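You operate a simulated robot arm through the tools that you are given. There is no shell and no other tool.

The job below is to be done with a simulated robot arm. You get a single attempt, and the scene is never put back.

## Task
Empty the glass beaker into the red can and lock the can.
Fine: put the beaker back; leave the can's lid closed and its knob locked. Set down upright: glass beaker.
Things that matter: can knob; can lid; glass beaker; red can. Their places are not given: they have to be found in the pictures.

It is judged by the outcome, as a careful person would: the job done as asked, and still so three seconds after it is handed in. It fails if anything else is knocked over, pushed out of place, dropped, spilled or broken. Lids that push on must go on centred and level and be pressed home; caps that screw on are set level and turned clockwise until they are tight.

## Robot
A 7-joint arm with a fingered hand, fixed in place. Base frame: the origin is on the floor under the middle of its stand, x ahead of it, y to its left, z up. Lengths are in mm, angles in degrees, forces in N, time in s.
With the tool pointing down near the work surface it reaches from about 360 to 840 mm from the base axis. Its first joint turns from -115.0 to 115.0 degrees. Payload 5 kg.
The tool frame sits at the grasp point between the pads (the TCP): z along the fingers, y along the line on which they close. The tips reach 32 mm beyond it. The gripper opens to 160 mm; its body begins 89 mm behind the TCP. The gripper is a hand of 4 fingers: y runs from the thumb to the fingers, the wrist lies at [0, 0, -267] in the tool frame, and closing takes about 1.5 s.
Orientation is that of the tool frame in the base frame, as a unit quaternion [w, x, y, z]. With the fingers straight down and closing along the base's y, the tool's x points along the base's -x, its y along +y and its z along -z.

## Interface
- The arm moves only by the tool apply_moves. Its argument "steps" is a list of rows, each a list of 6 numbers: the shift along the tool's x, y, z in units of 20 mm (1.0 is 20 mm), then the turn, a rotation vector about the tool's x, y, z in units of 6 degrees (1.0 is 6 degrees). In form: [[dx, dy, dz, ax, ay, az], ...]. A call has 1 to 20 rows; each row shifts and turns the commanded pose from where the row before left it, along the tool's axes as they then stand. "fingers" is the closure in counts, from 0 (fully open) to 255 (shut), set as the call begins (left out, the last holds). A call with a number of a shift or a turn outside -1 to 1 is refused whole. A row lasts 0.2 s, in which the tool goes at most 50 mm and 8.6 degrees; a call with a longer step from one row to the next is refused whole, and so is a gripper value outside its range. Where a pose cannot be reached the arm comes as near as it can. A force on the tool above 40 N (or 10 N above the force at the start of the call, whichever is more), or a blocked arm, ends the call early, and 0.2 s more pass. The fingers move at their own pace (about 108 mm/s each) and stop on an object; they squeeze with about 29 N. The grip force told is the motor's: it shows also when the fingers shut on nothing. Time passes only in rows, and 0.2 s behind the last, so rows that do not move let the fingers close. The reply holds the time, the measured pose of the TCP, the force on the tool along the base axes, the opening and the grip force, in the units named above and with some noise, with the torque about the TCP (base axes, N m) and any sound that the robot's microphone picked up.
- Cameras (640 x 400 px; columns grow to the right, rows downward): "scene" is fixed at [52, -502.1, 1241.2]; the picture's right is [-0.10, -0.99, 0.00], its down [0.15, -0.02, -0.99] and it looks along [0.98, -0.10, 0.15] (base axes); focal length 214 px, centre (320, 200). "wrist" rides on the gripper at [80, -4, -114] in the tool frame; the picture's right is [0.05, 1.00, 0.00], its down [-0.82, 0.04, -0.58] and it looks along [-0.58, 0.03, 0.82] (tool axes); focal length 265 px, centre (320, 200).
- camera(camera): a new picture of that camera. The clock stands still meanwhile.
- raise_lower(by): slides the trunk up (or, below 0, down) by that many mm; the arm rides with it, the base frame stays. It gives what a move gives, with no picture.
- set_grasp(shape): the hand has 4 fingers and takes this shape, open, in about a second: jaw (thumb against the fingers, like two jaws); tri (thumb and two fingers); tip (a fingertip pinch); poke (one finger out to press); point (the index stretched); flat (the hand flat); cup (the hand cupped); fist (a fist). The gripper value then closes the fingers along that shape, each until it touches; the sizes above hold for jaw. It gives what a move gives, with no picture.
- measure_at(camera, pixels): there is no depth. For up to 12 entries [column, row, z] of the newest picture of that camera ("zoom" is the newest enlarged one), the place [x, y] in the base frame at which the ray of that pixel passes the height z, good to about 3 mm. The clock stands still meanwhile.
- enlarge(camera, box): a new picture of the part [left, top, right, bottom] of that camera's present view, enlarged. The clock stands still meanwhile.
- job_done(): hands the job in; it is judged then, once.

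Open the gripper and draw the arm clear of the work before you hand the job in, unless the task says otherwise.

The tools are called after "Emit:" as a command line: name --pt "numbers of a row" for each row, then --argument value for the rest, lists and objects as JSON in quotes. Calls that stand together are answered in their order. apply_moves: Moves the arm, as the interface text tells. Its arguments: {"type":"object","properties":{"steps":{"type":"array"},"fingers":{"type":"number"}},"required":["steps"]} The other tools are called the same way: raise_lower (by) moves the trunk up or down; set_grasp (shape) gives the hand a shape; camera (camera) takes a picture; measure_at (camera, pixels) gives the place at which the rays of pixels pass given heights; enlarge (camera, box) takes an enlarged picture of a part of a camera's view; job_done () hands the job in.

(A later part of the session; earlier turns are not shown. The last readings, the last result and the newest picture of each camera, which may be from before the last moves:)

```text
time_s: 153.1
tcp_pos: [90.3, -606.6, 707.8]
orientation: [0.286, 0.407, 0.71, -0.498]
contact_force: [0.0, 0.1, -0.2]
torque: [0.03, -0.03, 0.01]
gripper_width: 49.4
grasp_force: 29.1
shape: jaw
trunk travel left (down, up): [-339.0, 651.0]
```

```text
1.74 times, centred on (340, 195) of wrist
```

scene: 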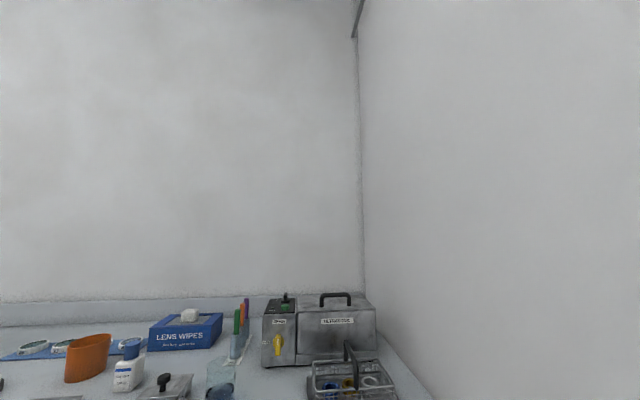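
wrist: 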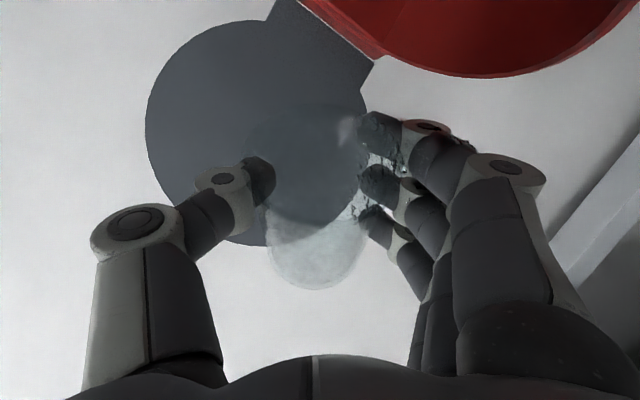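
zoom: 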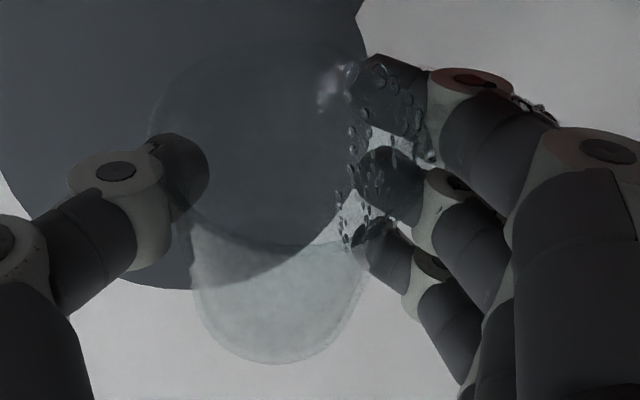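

Some droplets cling inside near the lip. I shift 20 mm toward the can's centre (-x) and roll another 24° so that the mouth faces further down, and wait.

Emit:
apply_moves --pt "0.25 -0.433 0 0 0 0" --pt "0.25 -0.433 0 0 0 0" --pt "0 0 0 0 0 0.6" --pt "0 0 0 0 0 0.7" --pt "0 0 0 0 0 0.7" --pt "0 0 0 0 0 0.7" --pt "0 0 0 0 0 0.7" --pt "0 0 0 0 0 0.6" --pt "0 0 0 0 0 0" --pt "0 0 0 0 0 0" --pt "0 0 0 0 0 0" --pt "0 0 0 0 0 0" --pt "0 0 0 0 0 0" --pt "0 0 0 0 0 0" --pt "0 0 0 0 0 0" --pt "0 0 0 0 0 0"

Emit:
enlarge --camera "wrist" --box '[220, 80, 460, 310]'

```text
time_s: 156.5
tcp_pos: [70.5, -606.4, 708.3]
orientation: [0.383, 0.546, 0.609, -0.429]
contact_force: [-0.6, 0.3, -0.8]
torque: [0.0, 0.0, -0.02]
gripper_width: 49.6
grasp_force: 28.9
shape: jaw
trunk travel left (down, up): [-339.0, 651.0]
```

```text
1.74 times, centred on (340, 195) of wrist
```

zoom: 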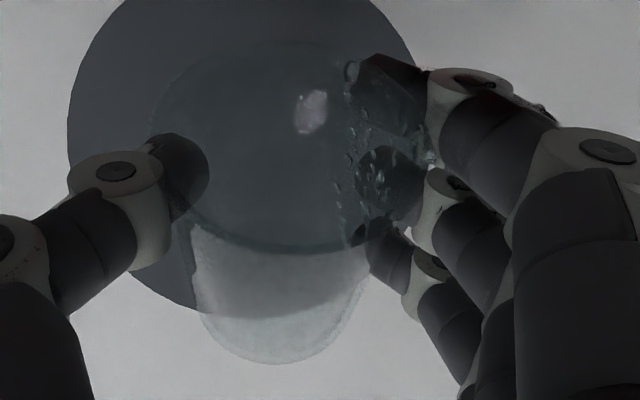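

Droplets still appear between wall and fingers. I zoom in closer to see whether they are inside the glass or on the fingers.

Emit:
enlarge --camera "wrist" --box '[330, 90, 430, 230]'

Emit:
enlarge --camera "wrist" --box '[390, 100, 480, 190]'

```text
2.86 times, centred on (380, 160) of wrist
```

zoom: 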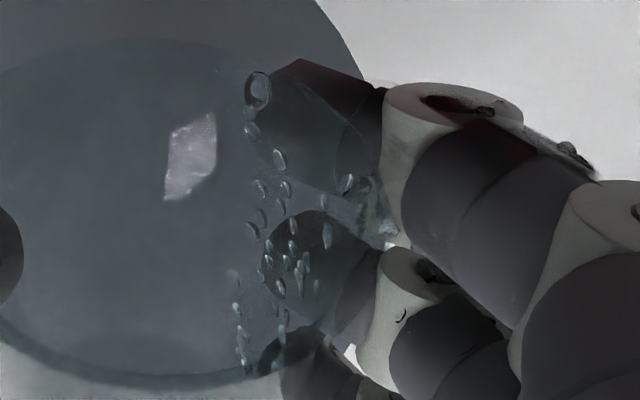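

```text
4.44 times, centred on (435, 145) of wrist
```

zoom: 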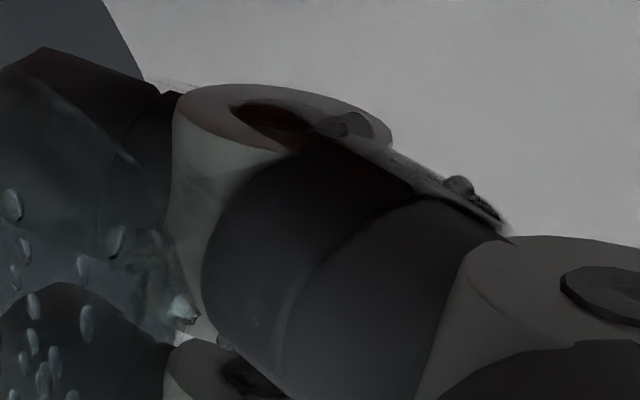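

In this rolled pose the camera looks from below: drops cling inside the glass and a little hangs under the lowest finger. I shift 35 mm further toward -x so both are over the can's opening, and shake gently up and down to make them drip.

Emit:
apply_moves --pt "0.09 -0.87 0 0 0 0" --pt "0.09 -0.87 0 0 0 0" --pt "0 0 0 0 0 0" --pt "-0.467 -0.049 -0.171 0 0 0" --pt "0.467 0.049 0.171 0 0 0" --pt "-0.467 -0.049 -0.171 0 0 0" --pt "0.467 0.049 0.171 0 0 0" --pt "-0.467 -0.049 -0.171 0 0 0" --pt "0.467 0.049 0.171 0 0 0" --pt "-0.467 -0.049 -0.171 0 0 0" --pt "0.467 0.049 0.171 0 0 0" --pt "0 0 0 0 0 0" --pt "0 0 0 0 0 0" --pt "0 0 0 0 0 0"

Emit:
enlarge --camera "wrist" --box '[320, 80, 480, 240]'

Emit:
camera --camera "wrist"

```text
time_s: 159.5
tcp_pos: [35.6, -605.9, 707.9]
orientation: [0.382, 0.546, 0.61, -0.428]
contact_force: [-0.5, -0.2, -1.1]
torque: [0.02, -0.01, -0.01]
gripper_width: 49.4
grasp_force: 29.2
shape: jaw
trunk travel left (down, up): [-339.0, 651.0]
```

```text
2.50 times, centred on (400, 160) of wrist
```

zoom: 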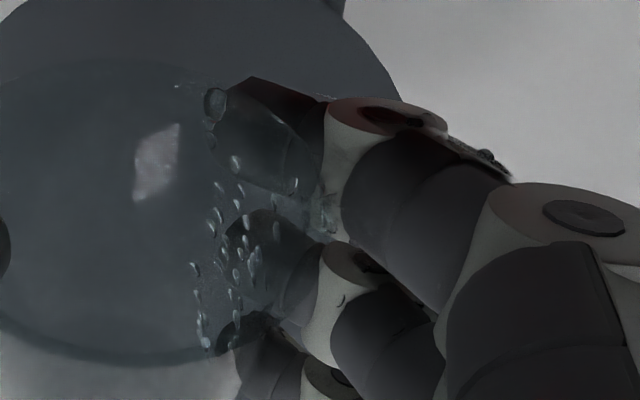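

```text
taken
```

wrist: 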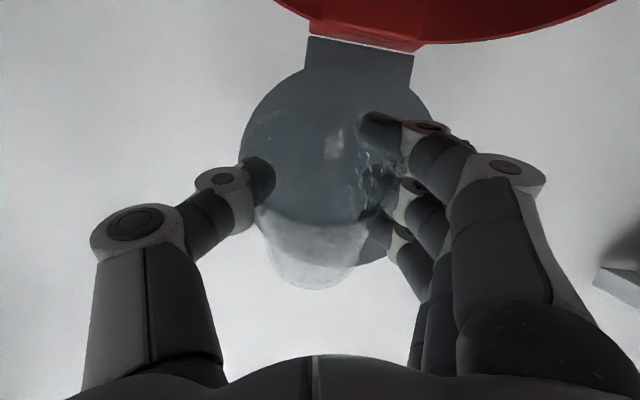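

The droplets stay put. I shake with a larger amplitude (20 mm) while staying over the opening.

Emit:
apply_moves --pt "-0.935 -0.098 -0.342 0 0 0" --pt "0.935 0.098 0.342 0 0 0" --pt "-0.935 -0.098 -0.342 0 0 0" --pt "0.935 0.098 0.342 0 0 0" --pt "-0.935 -0.098 -0.342 0 0 0" --pt "0.935 0.098 0.342 0 0 0" --pt "-0.935 -0.098 -0.342 0 0 0" --pt "0.935 0.098 0.342 0 0 0" --pt "-0.935 -0.098 -0.342 0 0 0" --pt "0.935 0.098 0.342 0 0 0" --pt "0 0 0 0 0 1" --pt "0 0 0 0 0 -1" --pt "0 0 0 0 0 1" --pt "0 0 0 0 0 -1" --pt "0 0 0 0 0 0" --pt "0 0 0 0 0 0" --pt "0 0 0 0 0 0"

Emit:
enlarge --camera "wrist" --box '[320, 80, 480, 240]'

```text
time_s: 163.1
tcp_pos: [34.4, -605.5, 708.7]
orientation: [0.384, 0.545, 0.61, -0.428]
contact_force: [0.0, 0.2, -1.3]
torque: [0.0, -0.04, 0.0]
gripper_width: 49.2
grasp_force: 29.0
shape: jaw
trunk travel left (down, up): [-339.0, 651.0]
```

```text
2.50 times, centred on (400, 160) of wrist
```

zoom: 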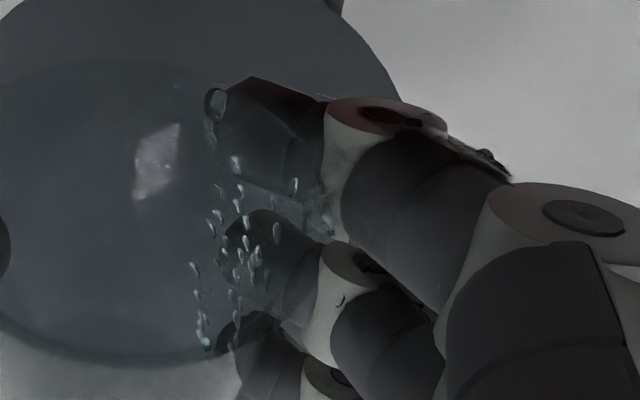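

The droplet pattern is unchanged by shaking (it is just wetting on the glass), and the measured weight has dropped; the beaker is empty. I move back 35 mm in +x and roll it upright again.

Emit:
apply_moves --pt "-0.09 0.87 0 0 0 0" --pt "-0.09 0.87 0 0 0 0" --pt "0 0 0 0 0 -0.8" --pt "0 0 0 0 0 -0.9" --pt "0 0 0 0 0 -0.9" --pt "0 0 0 0 0 -0.9" --pt "0 0 0 0 0 -0.9" --pt "0 0 0 0 0 -0.9" --pt "0 0 0 0 0 -0.9" --pt "0 0 0 0 0 -0.9" --pt "0 0 0 0 0 -0.9" --pt "0 0 0 0 0 -0.9" --pt "0 0 0 0 0 -0.9" --pt "0 0 0 0 0 -0.9" --pt "0 0 0 0 0 -0.9" --pt "0 0 0 0 0 -0.9" --pt "0 0 0 0 0 -0.9" --pt "0 0 0 0 0 -0.9" --pt "0 0 0 0 0 -0.9" --pt "0 0 0 0 0 -0.9"

Emit:
camera --camera "wrist"

```text
time_s: 167.3
tcp_pos: [70.2, -605.6, 708.1]
orientation: [-0.066, -0.092, 0.813, -0.571]
contact_force: [-0.6, 0.2, -0.7]
torque: [-0.04, 0.0, 0.03]
gripper_width: 49.0
grasp_force: 28.5
shape: jaw
trunk travel left (down, up): [-339.0, 651.0]
```

```text
taken
```

wrist: 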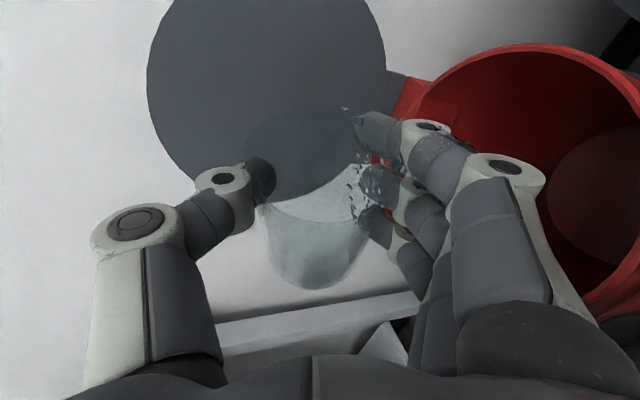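

Beaker looks empty. I complete the roll back to upright (remaining 77°).

Emit:
apply_moves --pt "0 0 0 0 0 -0.857" --pt "0 0 0 0 0 -0.857" --pt "0 0 0 0 0 -0.857" --pt "0 0 0 0 0 -0.857" --pt "0 0 0 0 0 -0.857" --pt "0 0 0 0 0 -0.857" --pt "0 0 0 0 0 -0.857" --pt "0 0 0 0 0 -0.857" --pt "0 0 0 0 0 -0.857" --pt "0 0 0 0 0 -0.857" --pt "0 0 0 0 0 -0.857" --pt "0 0 0 0 0 -0.857" --pt "0 0 0 0 0 -0.857" --pt "0 0 0 0 0 -0.857" --pt "0 0 0 0 0 -0.857" --pt "0 0 0 0 0 0"

Emit:
camera --camera "wrist"

Emit:
enlarge --camera "wrist" --box '[240, 90, 400, 310]'

```text
time_s: 170.7
tcp_pos: [70.1, -605.1, 709.3]
orientation: [0.408, 0.578, -0.578, 0.406]
contact_force: [0.1, -0.8, -1.0]
torque: [0.02, -0.02, -0.02]
gripper_width: 49.4
grasp_force: 28.5
shape: jaw
trunk travel left (down, up): [-339.0, 651.0]
```

```text
taken
```

wrist: 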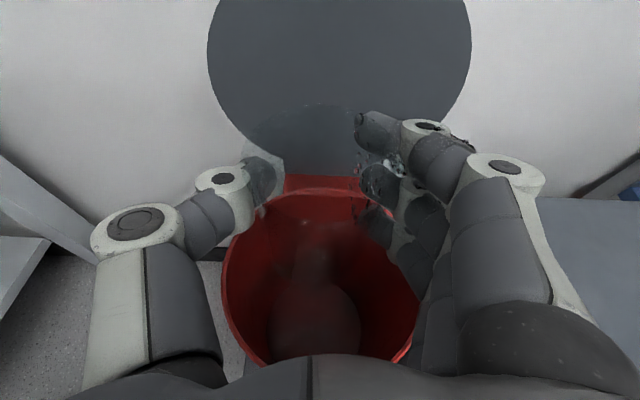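

```text
1.82 times, centred on (320, 200) of wrist
```

zoom: 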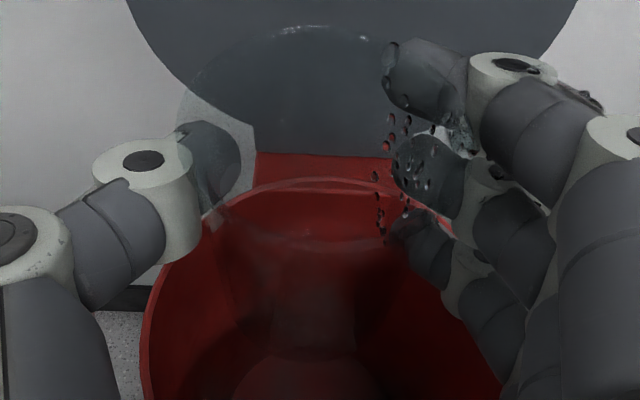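

The beaker is upright and empty over the can. I raise the trunk by 295 mm and then sweep back to the bench along the same path.

Emit:
raise_lower --by 295

Emit:
camera --camera "wrist"

```text
time_s: 173.6
tcp_pos: [70.2, -604.9, 1001.8]
orientation: [0.406, 0.58, -0.578, 0.406]
contact_force: [-0.6, 0.3, -0.9]
torque: [-0.01, -0.02, 0.07]
gripper_width: 49.1
grasp_force: 28.9
shape: jaw
trunk travel left (down, up): [-634.0, 356.0]
```

```text
taken
```

wrist: 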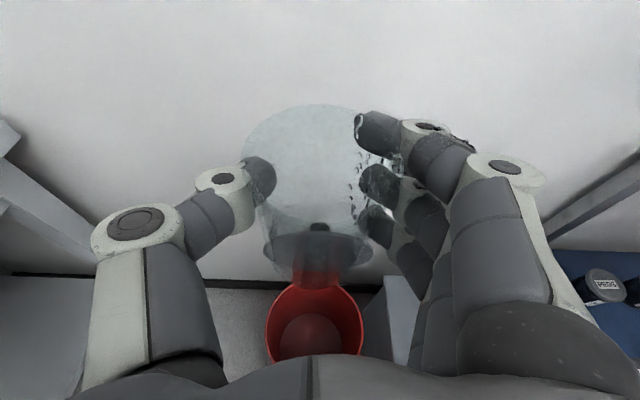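

The lid and can are undisturbed below. I sweep back the first half of the way toward the bench.

Emit:
apply_moves --pt "-0.061 -0.374 -0.169 0.148 0 -0.054" --pt "-0.061 -0.374 -0.169 0.148 0 -0.054" --pt "-0.114 -0.76 -0.313 0.2964 0 -0.1078" --pt "-0.105 -0.77 -0.29 0.2964 0 -0.1078" --pt "-0.097 -0.78 -0.266 0.2964 0 -0.1078" --pt "-0.088 -0.789 -0.241 0.2964 0 -0.1078" --pt "-0.079 -0.797 -0.217 0.2964 0 -0.1078" --pt "-0.07 -0.804 -0.192 0.2964 0 -0.1078" --pt "-0.061 -0.81 -0.167 0.2964 0 -0.1078" --pt "-0.051 -0.816 -0.141 0.2964 0 -0.1078" --pt "-0.042 -0.82 -0.116 0.2964 0 -0.1078" --pt "-0.033 -0.824 -0.091 0.2964 0 -0.1078" --pt "-0.024 -0.827 -0.065 0.2964 0 -0.1078" --pt "-0.014 -0.828 -0.039 0.2964 0 -0.1078" --pt "-0.005 -0.829 -0.013 0.2964 0 -0.1078" --pt "0.004 -0.829 0.012 0.2964 0 -0.1078" --pt "0.014 -0.829 0.038 0.2964 0 -0.1078" --pt "0.023 -0.827 0.064 0.2964 0 -0.1078" --pt "0.032 -0.824 0.089 0.2964 0 -0.1078"

Emit:
camera --camera "wrist"

```text
time_s: 177.6
tcp_pos: [338.4, -473.7, 1001.8]
orientation: [0.27, 0.724, -0.382, 0.507]
contact_force: [0.8, -0.8, 0.0]
torque: [0.0, 0.02, -0.02]
gripper_width: 48.9
grasp_force: 28.7
shape: jaw
trunk travel left (down, up): [-634.0, 356.0]
```

```text
taken
```

wrist: 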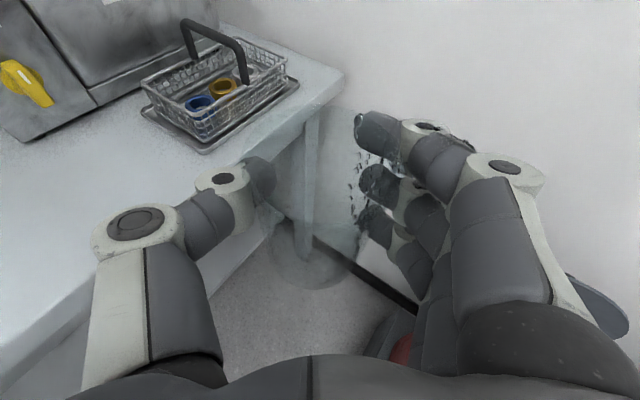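

On track. I complete the sweep to above the beaker's place.

Emit:
apply_moves --pt "0.042 -0.82 0.115 0.2964 0 -0.1078" --pt "0.051 -0.816 0.14 0.2964 0 -0.1078" --pt "0.06 -0.811 0.165 0.2964 0 -0.1078" --pt "0.069 -0.804 0.19 0.2964 0 -0.1078" --pt "0.078 -0.797 0.215 0.2964 0 -0.1078" --pt "0.087 -0.789 0.24 0.2964 0 -0.1078" --pt "0.096 -0.78 0.264 0.2964 0 -0.1078" --pt "0.105 -0.771 0.288 0.2964 0 -0.1078" --pt "0.114 -0.76 0.312 0.2964 0 -0.1078" --pt "0.122 -0.749 0.336 0.2964 0 -0.1078" --pt "0.1305 -0.737 0.359 0.2964 0 -0.1078" --pt "0.139 -0.724 0.381 0.2964 0 -0.1078" --pt "0.147 -0.71 0.404 0.2964 0 -0.1078" --pt "0.155 -0.695 0.425 0.2964 0 -0.1078" --pt "0.1625 -0.68 0.447 0.2964 0 -0.1078" --pt "0.17 -0.664 0.468 0.2964 0 -0.1078" --pt "0.1775 -0.647 0.488 0.2964 0 -0.1078" --pt "0.185 -0.63 0.508 0.2964 0 -0.1078" --pt "0.096 -0.306 0.264 0.148 0 -0.054" --pt "0.096 -0.306 0.264 0.148 0 -0.054"

Emit:
camera --camera "wrist"

```text
time_s: 181.8
tcp_pos: [624.1, -338.3, 1000.7]
orientation: [0.101, 0.807, -0.14, 0.565]
contact_force: [-0.4, 0.4, -1.1]
torque: [-0.01, 0.01, -0.03]
gripper_width: 48.8
grasp_force: 28.9
shape: jaw
trunk travel left (down, up): [-634.0, 356.0]
```

```text
taken
```

wrist: 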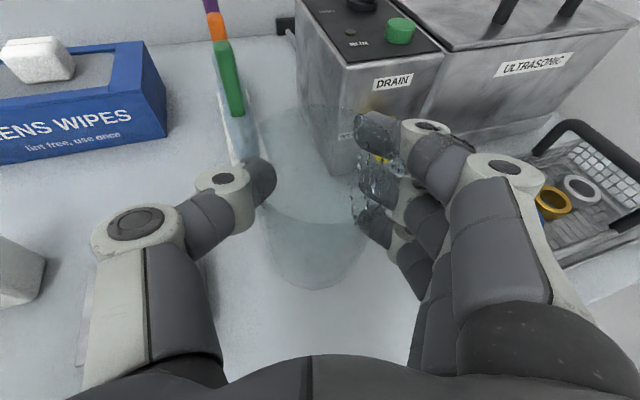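

Same orientation as at pick-up; I correct the position by (-5, +7) mm and lower the trunk 64 mm.

Emit:
apply_moves --pt "-0.065 -0.131 -0.178 0 0 0" --pt "-0.065 -0.131 -0.178 0 0 0" --pt "0 0 0 0 0 0"

Emit:
raise_lower --by -64

Emit:
camera --camera "wrist"

```text
time_s: 182.6
tcp_pos: [618.5, -331.4, 1000.4]
orientation: [0.1, 0.808, -0.14, 0.564]
contact_force: [0.2, 1.1, -0.9]
torque: [0.02, -0.01, -0.01]
gripper_width: 48.4
grasp_force: 28.9
shape: jaw
trunk travel left (down, up): [-634.0, 356.0]
```

```text
time_s: 183.7
tcp_pos: [617.0, -331.2, 935.9]
orientation: [0.1, 0.807, -0.14, 0.565]
contact_force: [0.0, -0.7, -1.2]
torque: [0.01, -0.01, -0.02]
gripper_width: 48.9
grasp_force: 28.8
shape: jaw
trunk travel left (down, up): [-570.0, 420.0]
```

```text
taken
```

wrist: 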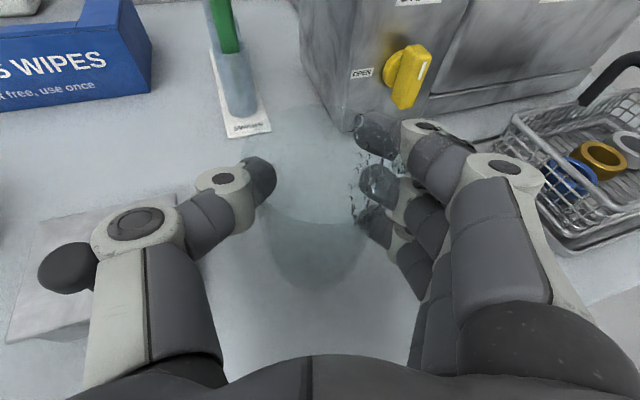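

The view matches the lift-off pose. I lower 26 mm, then feel for the bench in small steps.

Emit:
apply_moves --pt "-0.376 0 0.137 0 0 0" --pt "-0.376 0 0.137 0 0 0" --pt "-0.282 0 0.103 0 0 0" --pt "-0.188 0 0.068 0 0 0" --pt "0 0 0 0 0 0"

Emit:
apply_moves --pt "-0.094 0 0.034 0 0 0" --pt "0 0 0 0 0 0"

```text
time_s: 184.8
tcp_pos: [617.5, -331.9, 909.5]
orientation: [0.1, 0.808, -0.14, 0.564]
contact_force: [0.1, -0.4, -0.2]
torque: [0.0, -0.02, 0.01]
gripper_width: 49.1
grasp_force: 29.1
shape: jaw
trunk travel left (down, up): [-570.0, 420.0]
```

```text
time_s: 185.4
tcp_pos: [617.0, -332.8, 908.8]
orientation: [0.1, 0.808, -0.14, 0.564]
contact_force: [-0.2, 0.3, -1.2]
torque: [-0.01, -0.02, -0.02]
gripper_width: 48.5
grasp_force: 28.8
shape: jaw
trunk travel left (down, up): [-570.0, 420.0]
```

No contact yet at z≈908.5; I go down in 1 mm steps.

Emit:
apply_moves --pt "-0.047 0 0.017 0 0 0" --pt "0 0 0 0 0 0"

Emit:
apply_moves --pt "-0.047 0 0.017 0 0 0" --pt "0 0 0 0 0 0"

Emit:
apply_moves --pt "-0.047 0 0.017 0 0 0" --pt "0 0 0 0 0 0"

```text
time_s: 186.1
tcp_pos: [618.7, -330.2, 905.9]
orientation: [0.1, 0.807, -0.14, 0.565]
contact_force: [0.4, -0.1, -0.8]
torque: [0.02, -0.01, 0.0]
gripper_width: 48.5
grasp_force: 28.5
shape: jaw
trunk travel left (down, up): [-570.0, 420.0]
```

```text
time_s: 186.7
tcp_pos: [617.9, -331.5, 907.0]
orientation: [0.1, 0.807, -0.14, 0.564]
contact_force: [-0.3, -0.3, 1.2]
torque: [-0.03, 0.06, 0.0]
gripper_width: 48.7
grasp_force: 29.2
shape: jaw
trunk travel left (down, up): [-570.0, 420.0]
```

```text
time_s: 187.2
tcp_pos: [618.6, -330.7, 906.6]
orientation: [0.101, 0.807, -0.141, 0.565]
contact_force: [0.5, -2.3, 4.5]
torque: [-0.09, 0.07, 0.0]
gripper_width: 48.8
grasp_force: 29.0
shape: jaw
trunk travel left (down, up): [-570.0, 420.0]
```

Bench contact felt (4.5 N up). I open the hand in two stages.

Emit:
apply_moves --pt "0 0 0 0 0 0" --pt "0 0 0 0 0 0" --pt "0 0 0 0 0 0" --fingers 160

Emit:
apply_moves --pt "0 0 0 0 0 0" --pt "0 0 0 0 0 0" --pt "0 0 0 0 0 0" --fingers 112

Emit:
camera --camera "wrist"

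```text
time_s: 188.1
tcp_pos: [617.2, -330.8, 905.3]
orientation: [0.099, 0.807, -0.139, 0.565]
contact_force: [-0.4, 0.5, -0.8]
torque: [0.02, -0.01, -0.02]
gripper_width: 59.0
grasp_force: 0.0
shape: jaw
trunk travel left (down, up): [-570.0, 420.0]
```

```text
time_s: 188.8
tcp_pos: [617.5, -331.8, 905.9]
orientation: [0.101, 0.808, -0.141, 0.564]
contact_force: [0.1, -0.3, 0.0]
torque: [-0.03, -0.02, -0.02]
gripper_width: 88.9
grasp_force: 0.0
shape: jaw
trunk travel left (down, up): [-570.0, 420.0]
```

```text
taken
```

wrist: 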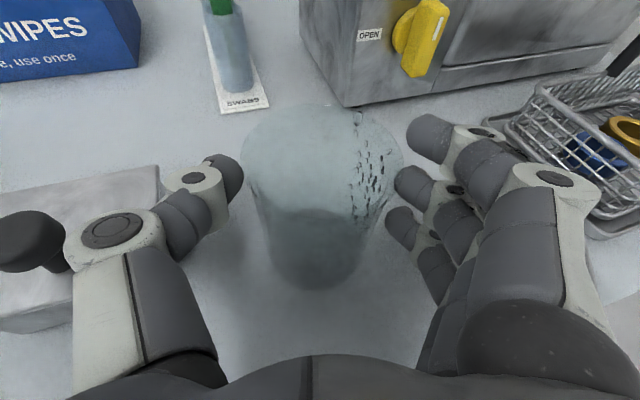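

The beaker stands upright in its original place, empty save for a few clinging droplets. I rise straight up with the trunk.

Emit:
raise_lower --by 110

Emit:
camera --camera "wrist"

Emit:
enlarge --camera "scene" --box '[150, 380, 290, 400]'

```text
time_s: 190.3
tcp_pos: [617.1, -331.0, 1015.8]
orientation: [0.101, 0.807, -0.141, 0.564]
contact_force: [0.4, -0.9, 0.5]
torque: [0.02, 0.0, 0.04]
gripper_width: 88.8
grasp_force: 0.1
shape: jaw
trunk travel left (down, up): [-680.0, 310.0]
```

```text
taken
```

wrist: 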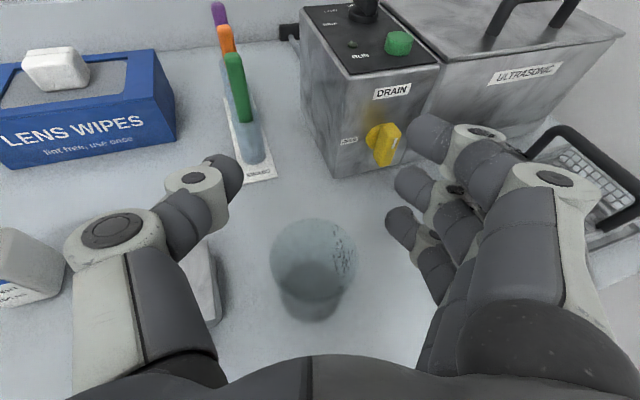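

```text
4.57 times, centred on (220, 390) of scene
```

zoom: 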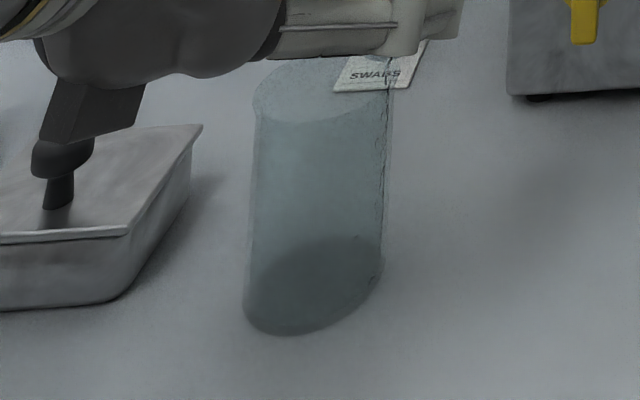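

Beaker is set back upright and untouched neighbours. Now I return to the can to close the lid: first sweep back along the earlier path.

Emit:
apply_moves --pt "-0.184 0.63 -0.505 -0.313 0 0.114" --pt "-0.176 0.648 -0.484 -0.313 0 0.114" --pt "-0.168 0.666 -0.462 -0.313 0 0.114" --pt "-0.16 0.683 -0.44 -0.313 0 0.114" --pt "-0.152 0.699 -0.417 -0.313 0 0.114" --pt "-0.143 0.714 -0.394 -0.313 0 0.114" --pt "-0.135 0.728 -0.371 -0.313 0 0.114" --pt "-0.126 0.741 -0.347 -0.313 0 0.114" --pt "-0.117 0.754 -0.322 -0.313 0 0.114" --pt "-0.108 0.765 -0.297 -0.313 0 0.114" --pt "-0.099 0.776 -0.272 -0.313 0 0.114" --pt "-0.09 0.785 -0.246 -0.313 0 0.114" --pt "-0.08 0.794 -0.22 -0.313 0 0.114" --pt "-0.071 0.802 -0.194 -0.313 0 0.114" --pt "-0.061 0.809 -0.168 -0.313 0 0.114" --pt "-0.051 0.814 -0.141 -0.313 0 0.114" --pt "-0.042 0.819 -0.114 -0.313 0 0.114" --pt "-0.032 0.823 -0.087 -0.313 0 0.114" --fingers 60

Emit:
apply_moves --pt "-0.022 0.826 -0.06 -0.313 0 0.114" --pt "-0.012 0.827 -0.033 -0.313 0 0.114" --pt "-0.002 0.828 -0.006 -0.313 0 0.114" --pt "0.008 0.828 0.021 -0.313 0 0.114" --pt "0.018 0.826 0.048 -0.313 0 0.114" --pt "0.027 0.824 0.075 -0.313 0 0.114" --pt "0.037 0.821 0.102 -0.313 0 0.114" --pt "0.047 0.817 0.129 -0.313 0 0.114" --pt "0.057 0.811 0.156 -0.313 0 0.114" --pt "0.066 0.805 0.182 -0.313 0 0.114" --pt "0.076 0.798 0.209 -0.313 0 0.114" --pt "0.085 0.789 0.235 -0.313 0 0.114" --pt "0.095 0.78 0.26 -0.313 0 0.114" --pt "0.104 0.77 0.286 -0.313 0 0.114" --pt "0.113 0.759 0.311 -0.313 0 0.114" --pt "0.122 0.747 0.336 -0.313 0 0.114" --pt "0.131 0.734 0.36 -0.313 0 0.114"

Emit:
camera --camera "wrist"

```text
time_s: 194.1
tcp_pos: [358.0, -477.4, 1016.5]
orientation: [0.271, 0.723, -0.383, 0.507]
contact_force: [0.1, -0.4, -0.2]
torque: [0.01, 0.0, 0.02]
gripper_width: 121.8
grasp_force: 0.1
shape: jaw
trunk travel left (down, up): [-680.0, 310.0]
```

```text
time_s: 197.7
tcp_pos: [113.5, -618.7, 1018.5]
orientation: [0.408, 0.579, -0.577, 0.406]
contact_force: [-0.8, 0.8, -0.3]
torque: [0.02, -0.01, -0.03]
gripper_width: 122.0
grasp_force: 0.0
shape: jaw
trunk travel left (down, up): [-680.0, 310.0]
```

```text
taken
```

wrist: 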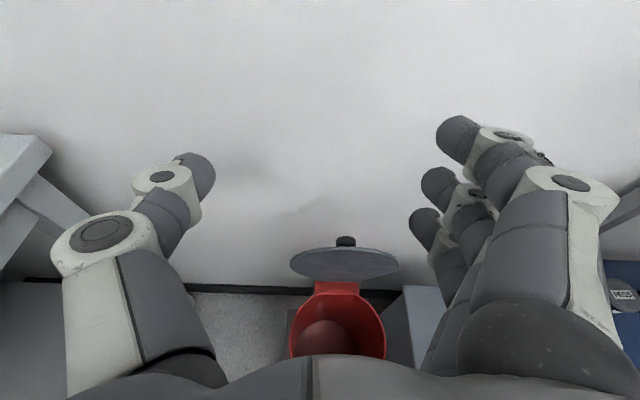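

The open lid and its grip are visible at (346, 255). I zoom to determine the lid's angle and grip location.

Emit:
enlarge --camera "wrist" --box '[270, 220, 420, 370]'

```text
2.67 times, centred on (345, 295) of wrist
```

zoom: 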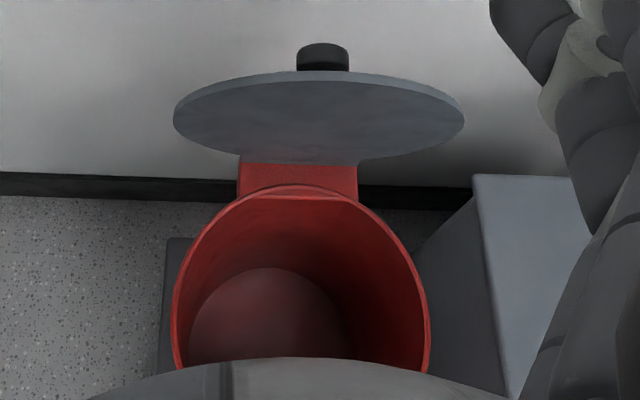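

Emit:
measure_at --camera "zoom" --pixels '[[320, 75, 778], [320, 85, 770], [300, 160, 603], [323, 55, 730], [323, 55, 740], [323, 55, 750], [300, 190, 603], [174, 110, 700], [464, 115, 700]]'

```text
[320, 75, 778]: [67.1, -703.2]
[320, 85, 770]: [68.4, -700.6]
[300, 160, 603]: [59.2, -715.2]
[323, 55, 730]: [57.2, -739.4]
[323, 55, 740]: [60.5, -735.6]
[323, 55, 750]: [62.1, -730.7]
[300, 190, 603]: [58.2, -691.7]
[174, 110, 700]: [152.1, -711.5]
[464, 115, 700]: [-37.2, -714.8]
```

Refitting the arc data gives the hinge at about (y=-712, z=605): the lid stands at ~88° with its grip head near (60, -738, 747). I roll the hand back by 180° to its normal side in free air.

Emit:
apply_moves --pt "0 0 0 0 0 1" --pt "0 0 0 0 0 1" --pt "0 0 0 0 0 1" --pt "0 0 0 0 0 1" --pt "0 0 0 0 0 1" --pt "0 0 0 0 0 1" --pt "0 0 0 0 0 1" --pt "0 0 0 0 0 1" --pt "0 0 0 0 0 1" --pt "0 0 0 0 0 1" --pt "0 0 0 0 0 1" --pt "0 0 0 0 0 1" --pt "0 0 0 0 0 1" --pt "0 0 0 0 0 1" --pt "0 0 0 0 0 1"

Emit:
apply_moves --pt "0 0 0 0 0 1" --pt "0 0 0 0 0 1" --pt "0 0 0 0 0 1" --pt "0 0 0 0 0 1" --pt "0 0 0 0 0 1" --pt "0 0 0 0 0 1" --pt "0 0 0 0 0 1" --pt "0 0 0 0 0 1" --pt "0 0 0 0 0 1" --pt "0 0 0 0 0 1" --pt "0 0 0 0 0 1" --pt "0 0 0 0 0 1" --pt "0 0 0 0 0 1" --pt "0 0 0 0 0 1" --pt "0 0 0 0 0 1"

Emit:
set_grasp --shape "tip"

```text
time_s: 200.9
tcp_pos: [113.1, -617.7, 1018.1]
orientation: [0.0, -0.002, 0.818, -0.576]
contact_force: [-0.2, 0.3, -0.1]
torque: [-0.04, 0.0, 0.01]
gripper_width: 121.9
grasp_force: 0.0
shape: jaw
trunk travel left (down, up): [-680.0, 310.0]
```

```text
time_s: 204.1
tcp_pos: [113.4, -618.4, 1018.5]
orientation: [0.407, 0.577, 0.579, -0.408]
contact_force: [0.4, 0.0, 0.0]
torque: [-0.01, 0.07, 0.04]
gripper_width: 122.0
grasp_force: 0.0
shape: jaw
trunk travel left (down, up): [-680.0, 310.0]
```

```text
time_s: 205.0
tcp_pos: [114.4, -618.6, 1018.2]
orientation: [0.406, 0.576, 0.58, -0.408]
contact_force: [0.1, -0.5, 0.1]
torque: [0.04, 0.03, -0.02]
gripper_width: 160.0
grasp_force: 0.1
shape: tip
trunk travel left (down, up): [-680.0, 310.0]
```

Now I pitch the hand to point down (15° toward the wall) while moving to above the lid's grip at about (58, -732, 900).

Emit:
apply_moves --pt "0.36 -0.28 0.7375 0 0.917 0" --pt "0.287 -0.28 0.7685 0 0.917 0" --pt "0.212 -0.28 0.7925 0 0.917 0" --pt "0.135 -0.28 0.809 0 0.917 0" --pt "0.057 -0.28 0.8185 0 0.917 0" --pt "-0.0215 -0.28 0.82 0 0.917 0" --pt "-0.1 -0.28 0.814 0 0.917 0" --pt "-0.178 -0.28 0.801 0 0.917 0" --pt "-0.254 -0.28 0.78 0 0.917 0" --pt "-0.328 -0.28 0.752 0 0.917 0" --pt "0 0 0 0 0 0" --fingers 110

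Emit:
camera --camera "wrist"

```text
time_s: 207.4
tcp_pos: [58.5, -731.9, 901.5]
orientation: [0.093, 0.7, 0.702, -0.095]
contact_force: [-0.4, 0.2, -0.3]
torque: [0.01, 0.01, -0.01]
gripper_width: 90.8
grasp_force: 0.0
shape: tip
trunk travel left (down, up): [-680.0, 310.0]
```

```text
taken
```

wrist: 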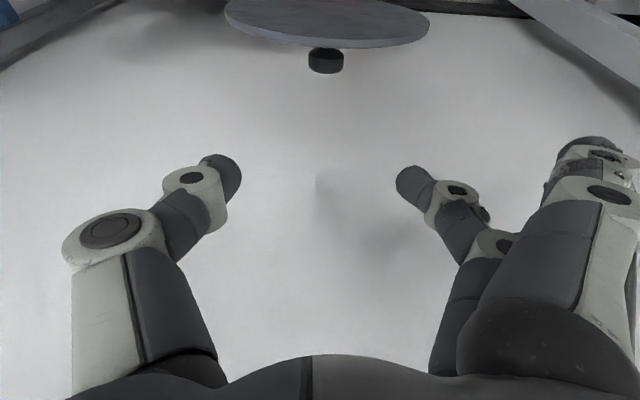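

Above the lid: its top edge at (326, 45) and grip head at (326, 62). I zoom and measure to align the pinch with the head.

Emit:
enlarge --camera "wrist" --box '[266, 0, 386, 100]'

```text
4.00 times, centred on (326, 50) of wrist
```

zoom: 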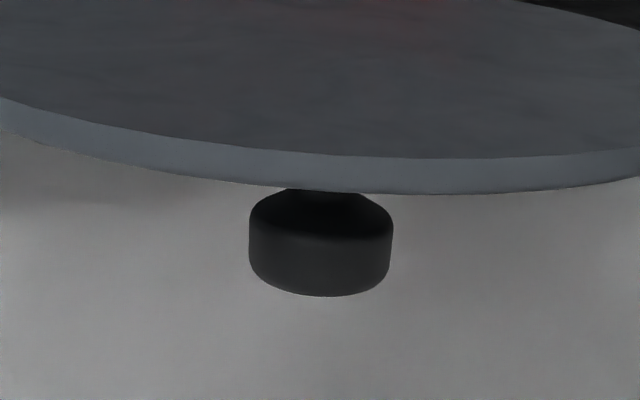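

Emit:
measure_at --camera "zoom" --pixels '[[321, 250, 746], [321, 250, 755], [321, 250, 760], [250, 250, 760], [392, 250, 760], [335, 157, 794], [335, 192, 794], [321, 292, 746], [321, 225, 746]]'

```text
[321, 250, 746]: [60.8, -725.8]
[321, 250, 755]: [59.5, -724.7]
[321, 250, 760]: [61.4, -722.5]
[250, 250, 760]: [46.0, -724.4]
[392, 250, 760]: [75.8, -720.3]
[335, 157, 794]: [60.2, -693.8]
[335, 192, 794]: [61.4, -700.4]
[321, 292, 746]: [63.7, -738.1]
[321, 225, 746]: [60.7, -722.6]
```

The lid stands at ~86°, head centre about (61, -730, 747). I descend along to straddle the head with the open pinch.

Emit:
apply_moves --pt "0.302 0.014 0.89 0 0 0" --pt "0.302 0.014 0.89 0 0 0" --pt "0.302 0.014 0.89 0 0 0" --pt "0.302 0.014 0.89 0 0 0" --pt "0.302 0.014 0.89 0 0 0"

Emit:
camera --camera "wrist"

```text
time_s: 208.6
tcp_pos: [58.6, -726.8, 807.0]
orientation: [0.093, 0.699, 0.703, -0.094]
contact_force: [1.2, -0.2, -0.3]
torque: [0.0, 0.0, -0.05]
gripper_width: 90.9
grasp_force: 0.1
shape: tip
trunk travel left (down, up): [-680.0, 310.0]
```

```text
taken
```

wrist: 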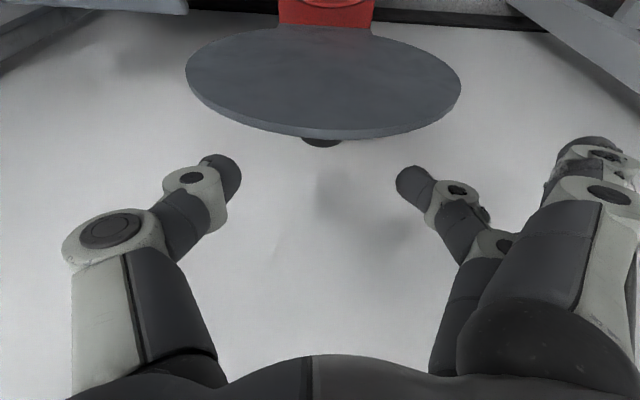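

Descending correctly behind the lid. I go the last 37 mm and then close the pinch on the head.

Emit:
apply_moves --pt "0.302 0.05 0.89 0 0 0" --pt "0.29 0.05 0.87 0 0 0" --pt "0 0 0 0 0 0"

Emit:
camera --camera "wrist"

```text
time_s: 209.4
tcp_pos: [61.2, -726.6, 768.1]
orientation: [0.093, 0.7, 0.702, -0.096]
contact_force: [-0.1, 0.0, -1.1]
torque: [0.01, 0.03, -0.01]
gripper_width: 91.1
grasp_force: 0.1
shape: tip
trunk travel left (down, up): [-680.0, 310.0]
```

```text
taken
```

wrist: 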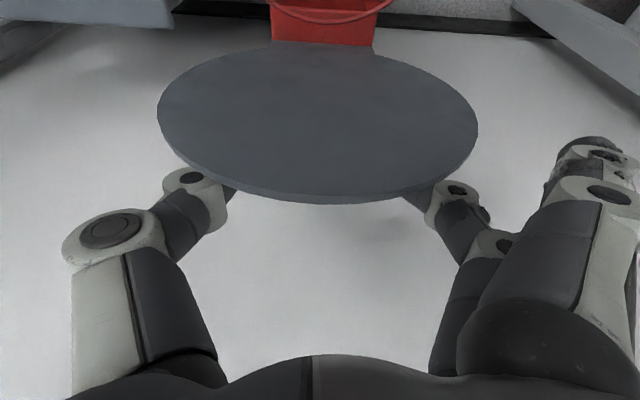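

Aligned behind the lid. I close the pinch.

Emit:
apply_moves --pt "0 0 0 0 0 0" --pt "0 0 0 0 0 0" --pt "0 0 0 0 0 0" --pt "0 0 0 0 0 0" --pt "0 0 0 0 0 0" --fingers 255

Emit:
camera --camera "wrist"

```text
time_s: 210.6
tcp_pos: [61.4, -724.2, 770.4]
orientation: [0.093, 0.7, 0.702, -0.095]
contact_force: [-0.2, 0.3, 0.8]
torque: [0.01, 0.02, 0.01]
gripper_width: 21.6
grasp_force: 28.8
shape: tip
trunk travel left (down, up): [-680.0, 310.0]
```

```text
taken
```

wrist: 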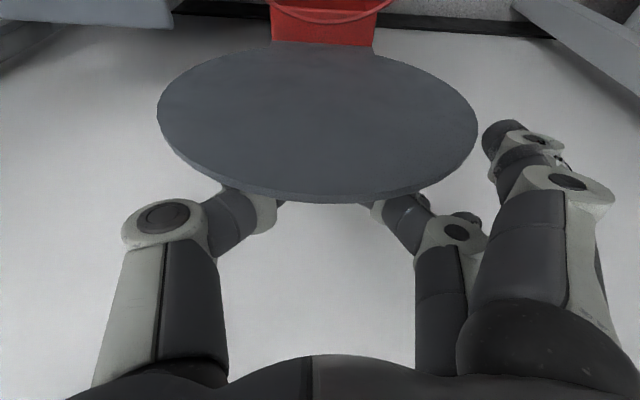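

Gripped on the head at (c ≈ -730.5, 747) with zero side force. I close the lid by following the arc about the fitted hinge in reverse, reducing the hand tilt as I go.

Emit:
apply_moves --pt "0.276 0 -0.105 0 0.16 0" --pt "0.276 0 -0.105 0 0.16 0" --pt "0.285 0 -0.067 0 0.16 0" --pt "0.285 0 -0.067 0 0.16 0" --pt "0.29 0 -0.032 0 0.16 0" --pt "0.29 0 -0.032 0 0.16 0" --pt "0.2925 0 0.0135 0 0.16 0" --pt "0.2925 0 0.0135 0 0.16 0" --pt "0 0 0 0 0 0"

Emit:
camera --camera "wrist"

```text
time_s: 212.6
tcp_pos: [61.1, -678.4, 768.6]
orientation: [0.046, 0.704, 0.707, -0.048]
contact_force: [2.6, 0.5, 7.4]
torque: [-0.18, -0.02, -0.02]
gripper_width: 21.7
grasp_force: 28.5
shape: tip
trunk travel left (down, up): [-680.0, 310.0]
```

```text
taken
```

wrist: 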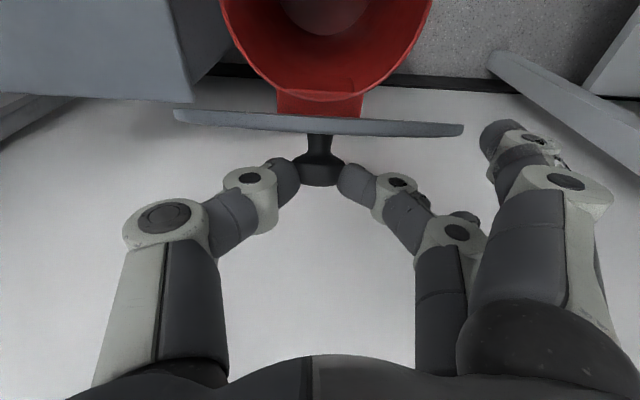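

Forces are small and the lid follows (edge-on at (320, 122)). I continue the next part of the arc.

Emit:
apply_moves --pt "0.287 0 0.043 0 0.16 0" --pt "0.287 0 0.043 0 0.16 0" --pt "0.287 0 0.086 0 0.16 0" --pt "0.287 0 0.086 0 0.16 0" --pt "0.27 0 0.115 0 0.16 0" --pt "0.27 0 0.115 0 0.16 0" --pt "0.25 0 0.155 0 0.16 0" --pt "0.25 0 0.155 0 0.12 0" --pt "0 0 0 0 0 0"

Emit:
camera --camera "wrist"

```text
time_s: 214.6
tcp_pos: [60.6, -634.3, 748.4]
orientation: [0.0, 0.706, 0.708, -0.002]
contact_force: [-0.3, 10.7, 20.3]
torque: [-0.07, 0.09, -0.1]
gripper_width: 22.1
grasp_force: 28.8
shape: tip
trunk travel left (down, up): [-680.0, 310.0]
```

```text
taken
```

wrist: 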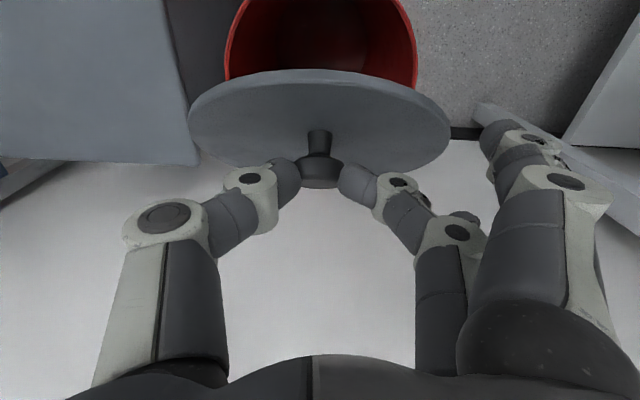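

Outward force of ~23 N: I widen the radius by 3 mm and continue to ~27°.

Emit:
apply_moves --pt "0.32 0 0.05 0 0 0" --pt "0.255 0 0.17 0 0 0" --pt "0.24 0 0.2 0 0 0" --pt "0.24 0 0.2025 0 0 0" --pt "0.2225 0 0.2225 0 0 0" --pt "0.2225 0 0.2225 0 0 0" --pt "0.2 0 0.24 0 0 0" --pt "0.2 0 0.24 0 0 0" --pt "0 0 0 0 0 0"

Emit:
camera --camera "wrist"

```text
time_s: 216.6
tcp_pos: [60.5, -597.5, 717.4]
orientation: [0.0, 0.706, 0.708, -0.002]
contact_force: [5.9, 8.2, 7.2]
torque: [-0.05, -0.09, -0.03]
gripper_width: 21.9
grasp_force: 29.3
shape: tip
trunk travel left (down, up): [-680.0, 310.0]
```

```text
taken
```

wrist: 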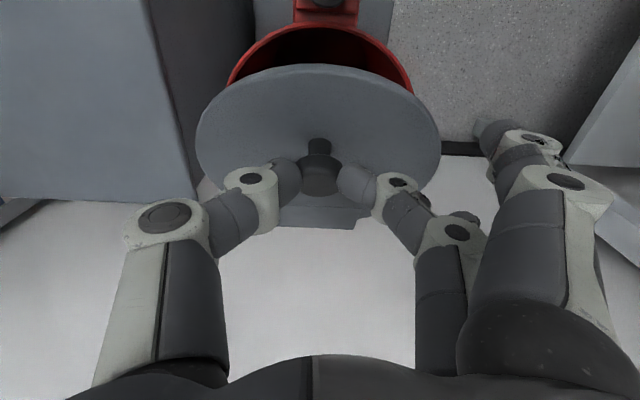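

Forces are low; lid at ~26°. I bring it down the rest of the way to closed.

Emit:
apply_moves --pt "0.2 0 0.25 0 0 0" --pt "0.18 0 0.26 0 0 0" --pt "0.155 0 0.27 0 0 0" --pt "0.155 0 0.27 0 0 0" --pt "0.1325 0 0.285 0 0 0" --pt "0.1325 0 0.285 0 0 0" --pt "0.105 0 0.295 0 0 0" --pt "0.105 0 0.295 0 0 0" --pt "0 0 0 0 0 0"

Emit:
camera --camera "wrist"

```text
time_s: 218.6
tcp_pos: [59.5, -573.8, 673.7]
orientation: [-0.002, 0.706, 0.709, -0.001]
contact_force: [7.1, 24.0, 7.2]
torque: [0.32, -0.09, 0.04]
gripper_width: 21.5
grasp_force: 29.1
shape: tip
trunk travel left (down, up): [-680.0, 310.0]
```

```text
taken
```

wrist: 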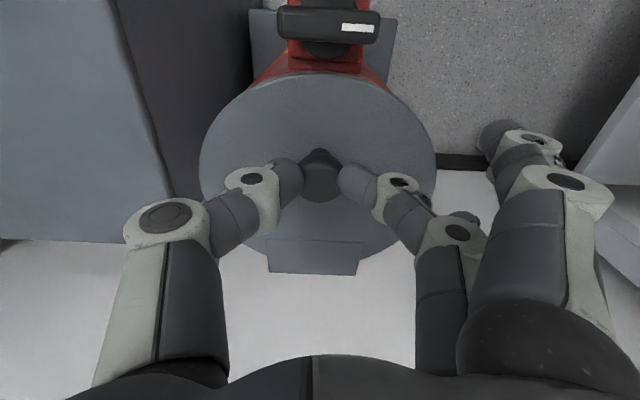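

Nearly closed; a +y force of 24 N suggests moving ~3 mm in +y while lowering. I bring it down the last 16 mm.

Emit:
apply_moves --pt "0.15 0 0.2 0 0 0" --pt "0.04 0 0.22 0 0 0" --pt "0.02 0 0.22 0 0 0" --pt "0 0 0.17 0 0 0" --pt "0 0 0 0 0 0"

Emit:
camera --camera "wrist"

```text
time_s: 219.7
tcp_pos: [59.6, -569.7, 658.8]
orientation: [-0.001, 0.705, 0.709, -0.003]
contact_force: [2.0, 19.8, 26.8]
torque: [0.2, -0.03, 0.03]
gripper_width: 22.5
grasp_force: 28.7
shape: tip
trunk travel left (down, up): [-680.0, 310.0]
stopped in row 5: the force on the tool passed its limit at 41 N (the readings are from after the stop); the commanded pose is now the measured one
```

```text
taken
```

wrist: 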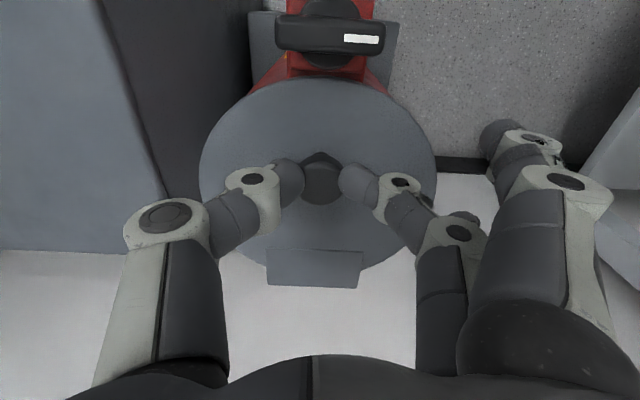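

The lid is pressed down on the can (41 N downward push reached). I release and rise a bit to inspect.

Emit:
apply_moves --pt "0 0 0 0 0 0" --pt "0 0 0 0 0 0" --pt "0 0 0 0 0 0" --pt "0 0 0 0 0 0" --pt "0 0 -0.7 0 0 0" --pt "0 0 -1 0 0 0" --pt "0 0 -1 0 0 0" --fingers 130

Emit:
camera --camera "wrist"

Emit:
enlarge --camera "wrist" --box '[200, 0, 440, 260]'

```text
time_s: 221.3
tcp_pos: [59.5, -570.6, 710.4]
orientation: [-0.001, 0.706, 0.708, -0.002]
contact_force: [-0.2, 0.6, 0.0]
torque: [-0.01, -0.02, 0.01]
gripper_width: 77.6
grasp_force: 0.0
shape: tip
trunk travel left (down, up): [-680.0, 310.0]
```

```text
taken
```

wrist: 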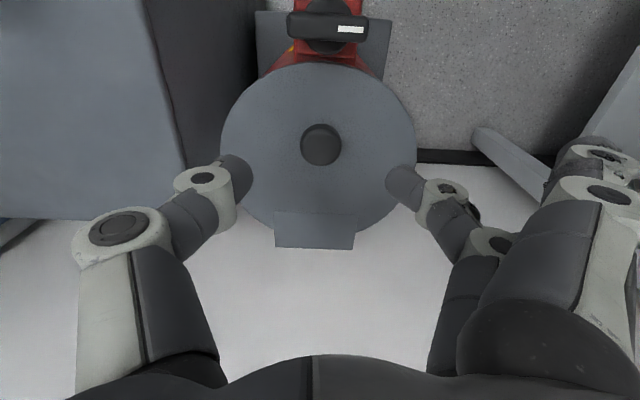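

```text
1.54 times, centred on (320, 130) of wrist
```

zoom: 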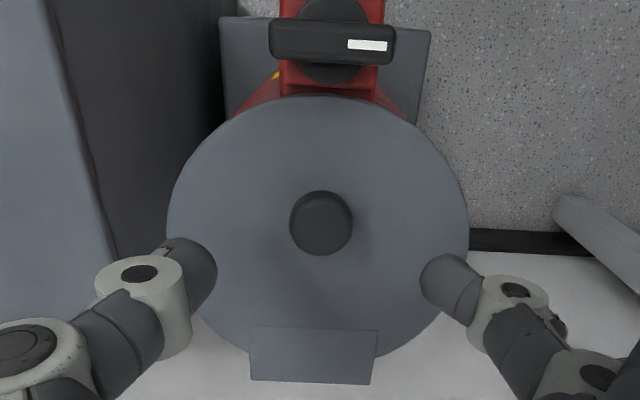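

Lid is closed as before. Now the lock: the pointer points to +x. I go above the knob and turn the hand 90° so that the pinch closes across the bar.

Emit:
apply_moves --pt "0.94 -0.02 -0.1 0 0 0" --pt "0.94 -0.02 -0.1 0 0 0" --pt "0.94 -0.02 -0.1 0 0 0" --pt "0.94 -0.02 0 0 0 0" --pt "0 0 0 0 0 -1" --pt "0 0 0 0 0 -1" --pt "0 0 0 0 0 -1" --pt "0 0 0 0 0 -1" --pt "0 0 0 0 0 -1" --pt "0 0 0 0 0 -1" --pt "0 0 0 0 0 -1" --pt "0 0 0 0 0 -1" --pt "0 0 0 0 0 -1" --pt "0 0 0 0 0 -1" --pt "0 0 0 0 0 -1" --pt "0 0 0 0 0 -1" --pt "0 0 0 0 0 -1" --pt "0 0 0 0 0 -1" --pt "0 0 0 0 0 -1" --fingers 150

Emit:
camera --camera "wrist"

Emit:
enlarge --camera "wrist" --box '[240, 60, 400, 220]'

```text
time_s: 225.3
tcp_pos: [58.5, -498.4, 717.0]
orientation: [-0.003, -0.003, 1.0, -0.001]
contact_force: [-0.1, -0.4, -0.5]
torque: [0.0, -0.01, -0.01]
gripper_width: 66.5
grasp_force: 0.1
shape: tip
trunk travel left (down, up): [-680.0, 310.0]
```

```text
taken
```

wrist: 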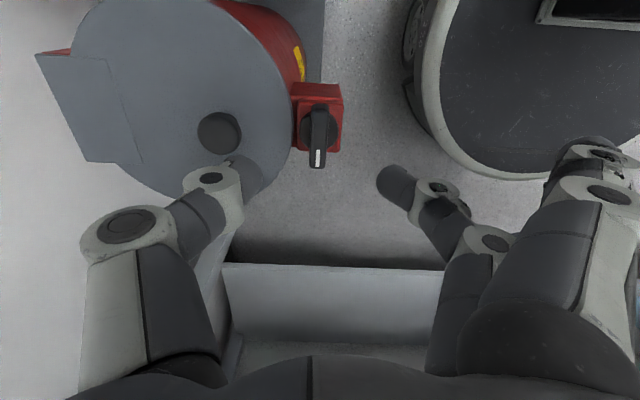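

```text
2.50 times, centred on (320, 140) of wrist
```

zoom: 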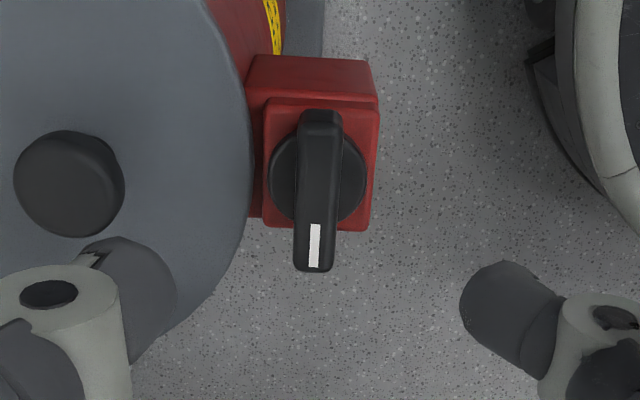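

Emit:
measure_at --camera "zoom" --pixels '[[318, 180, 624], [313, 270, 640], [320, 122, 640], [271, 180, 624], [366, 180, 624], [317, 200, 640]]'

```text
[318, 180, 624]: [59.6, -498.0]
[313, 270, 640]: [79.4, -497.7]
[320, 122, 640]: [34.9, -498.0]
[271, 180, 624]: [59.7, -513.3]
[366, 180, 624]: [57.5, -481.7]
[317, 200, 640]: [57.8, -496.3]
```

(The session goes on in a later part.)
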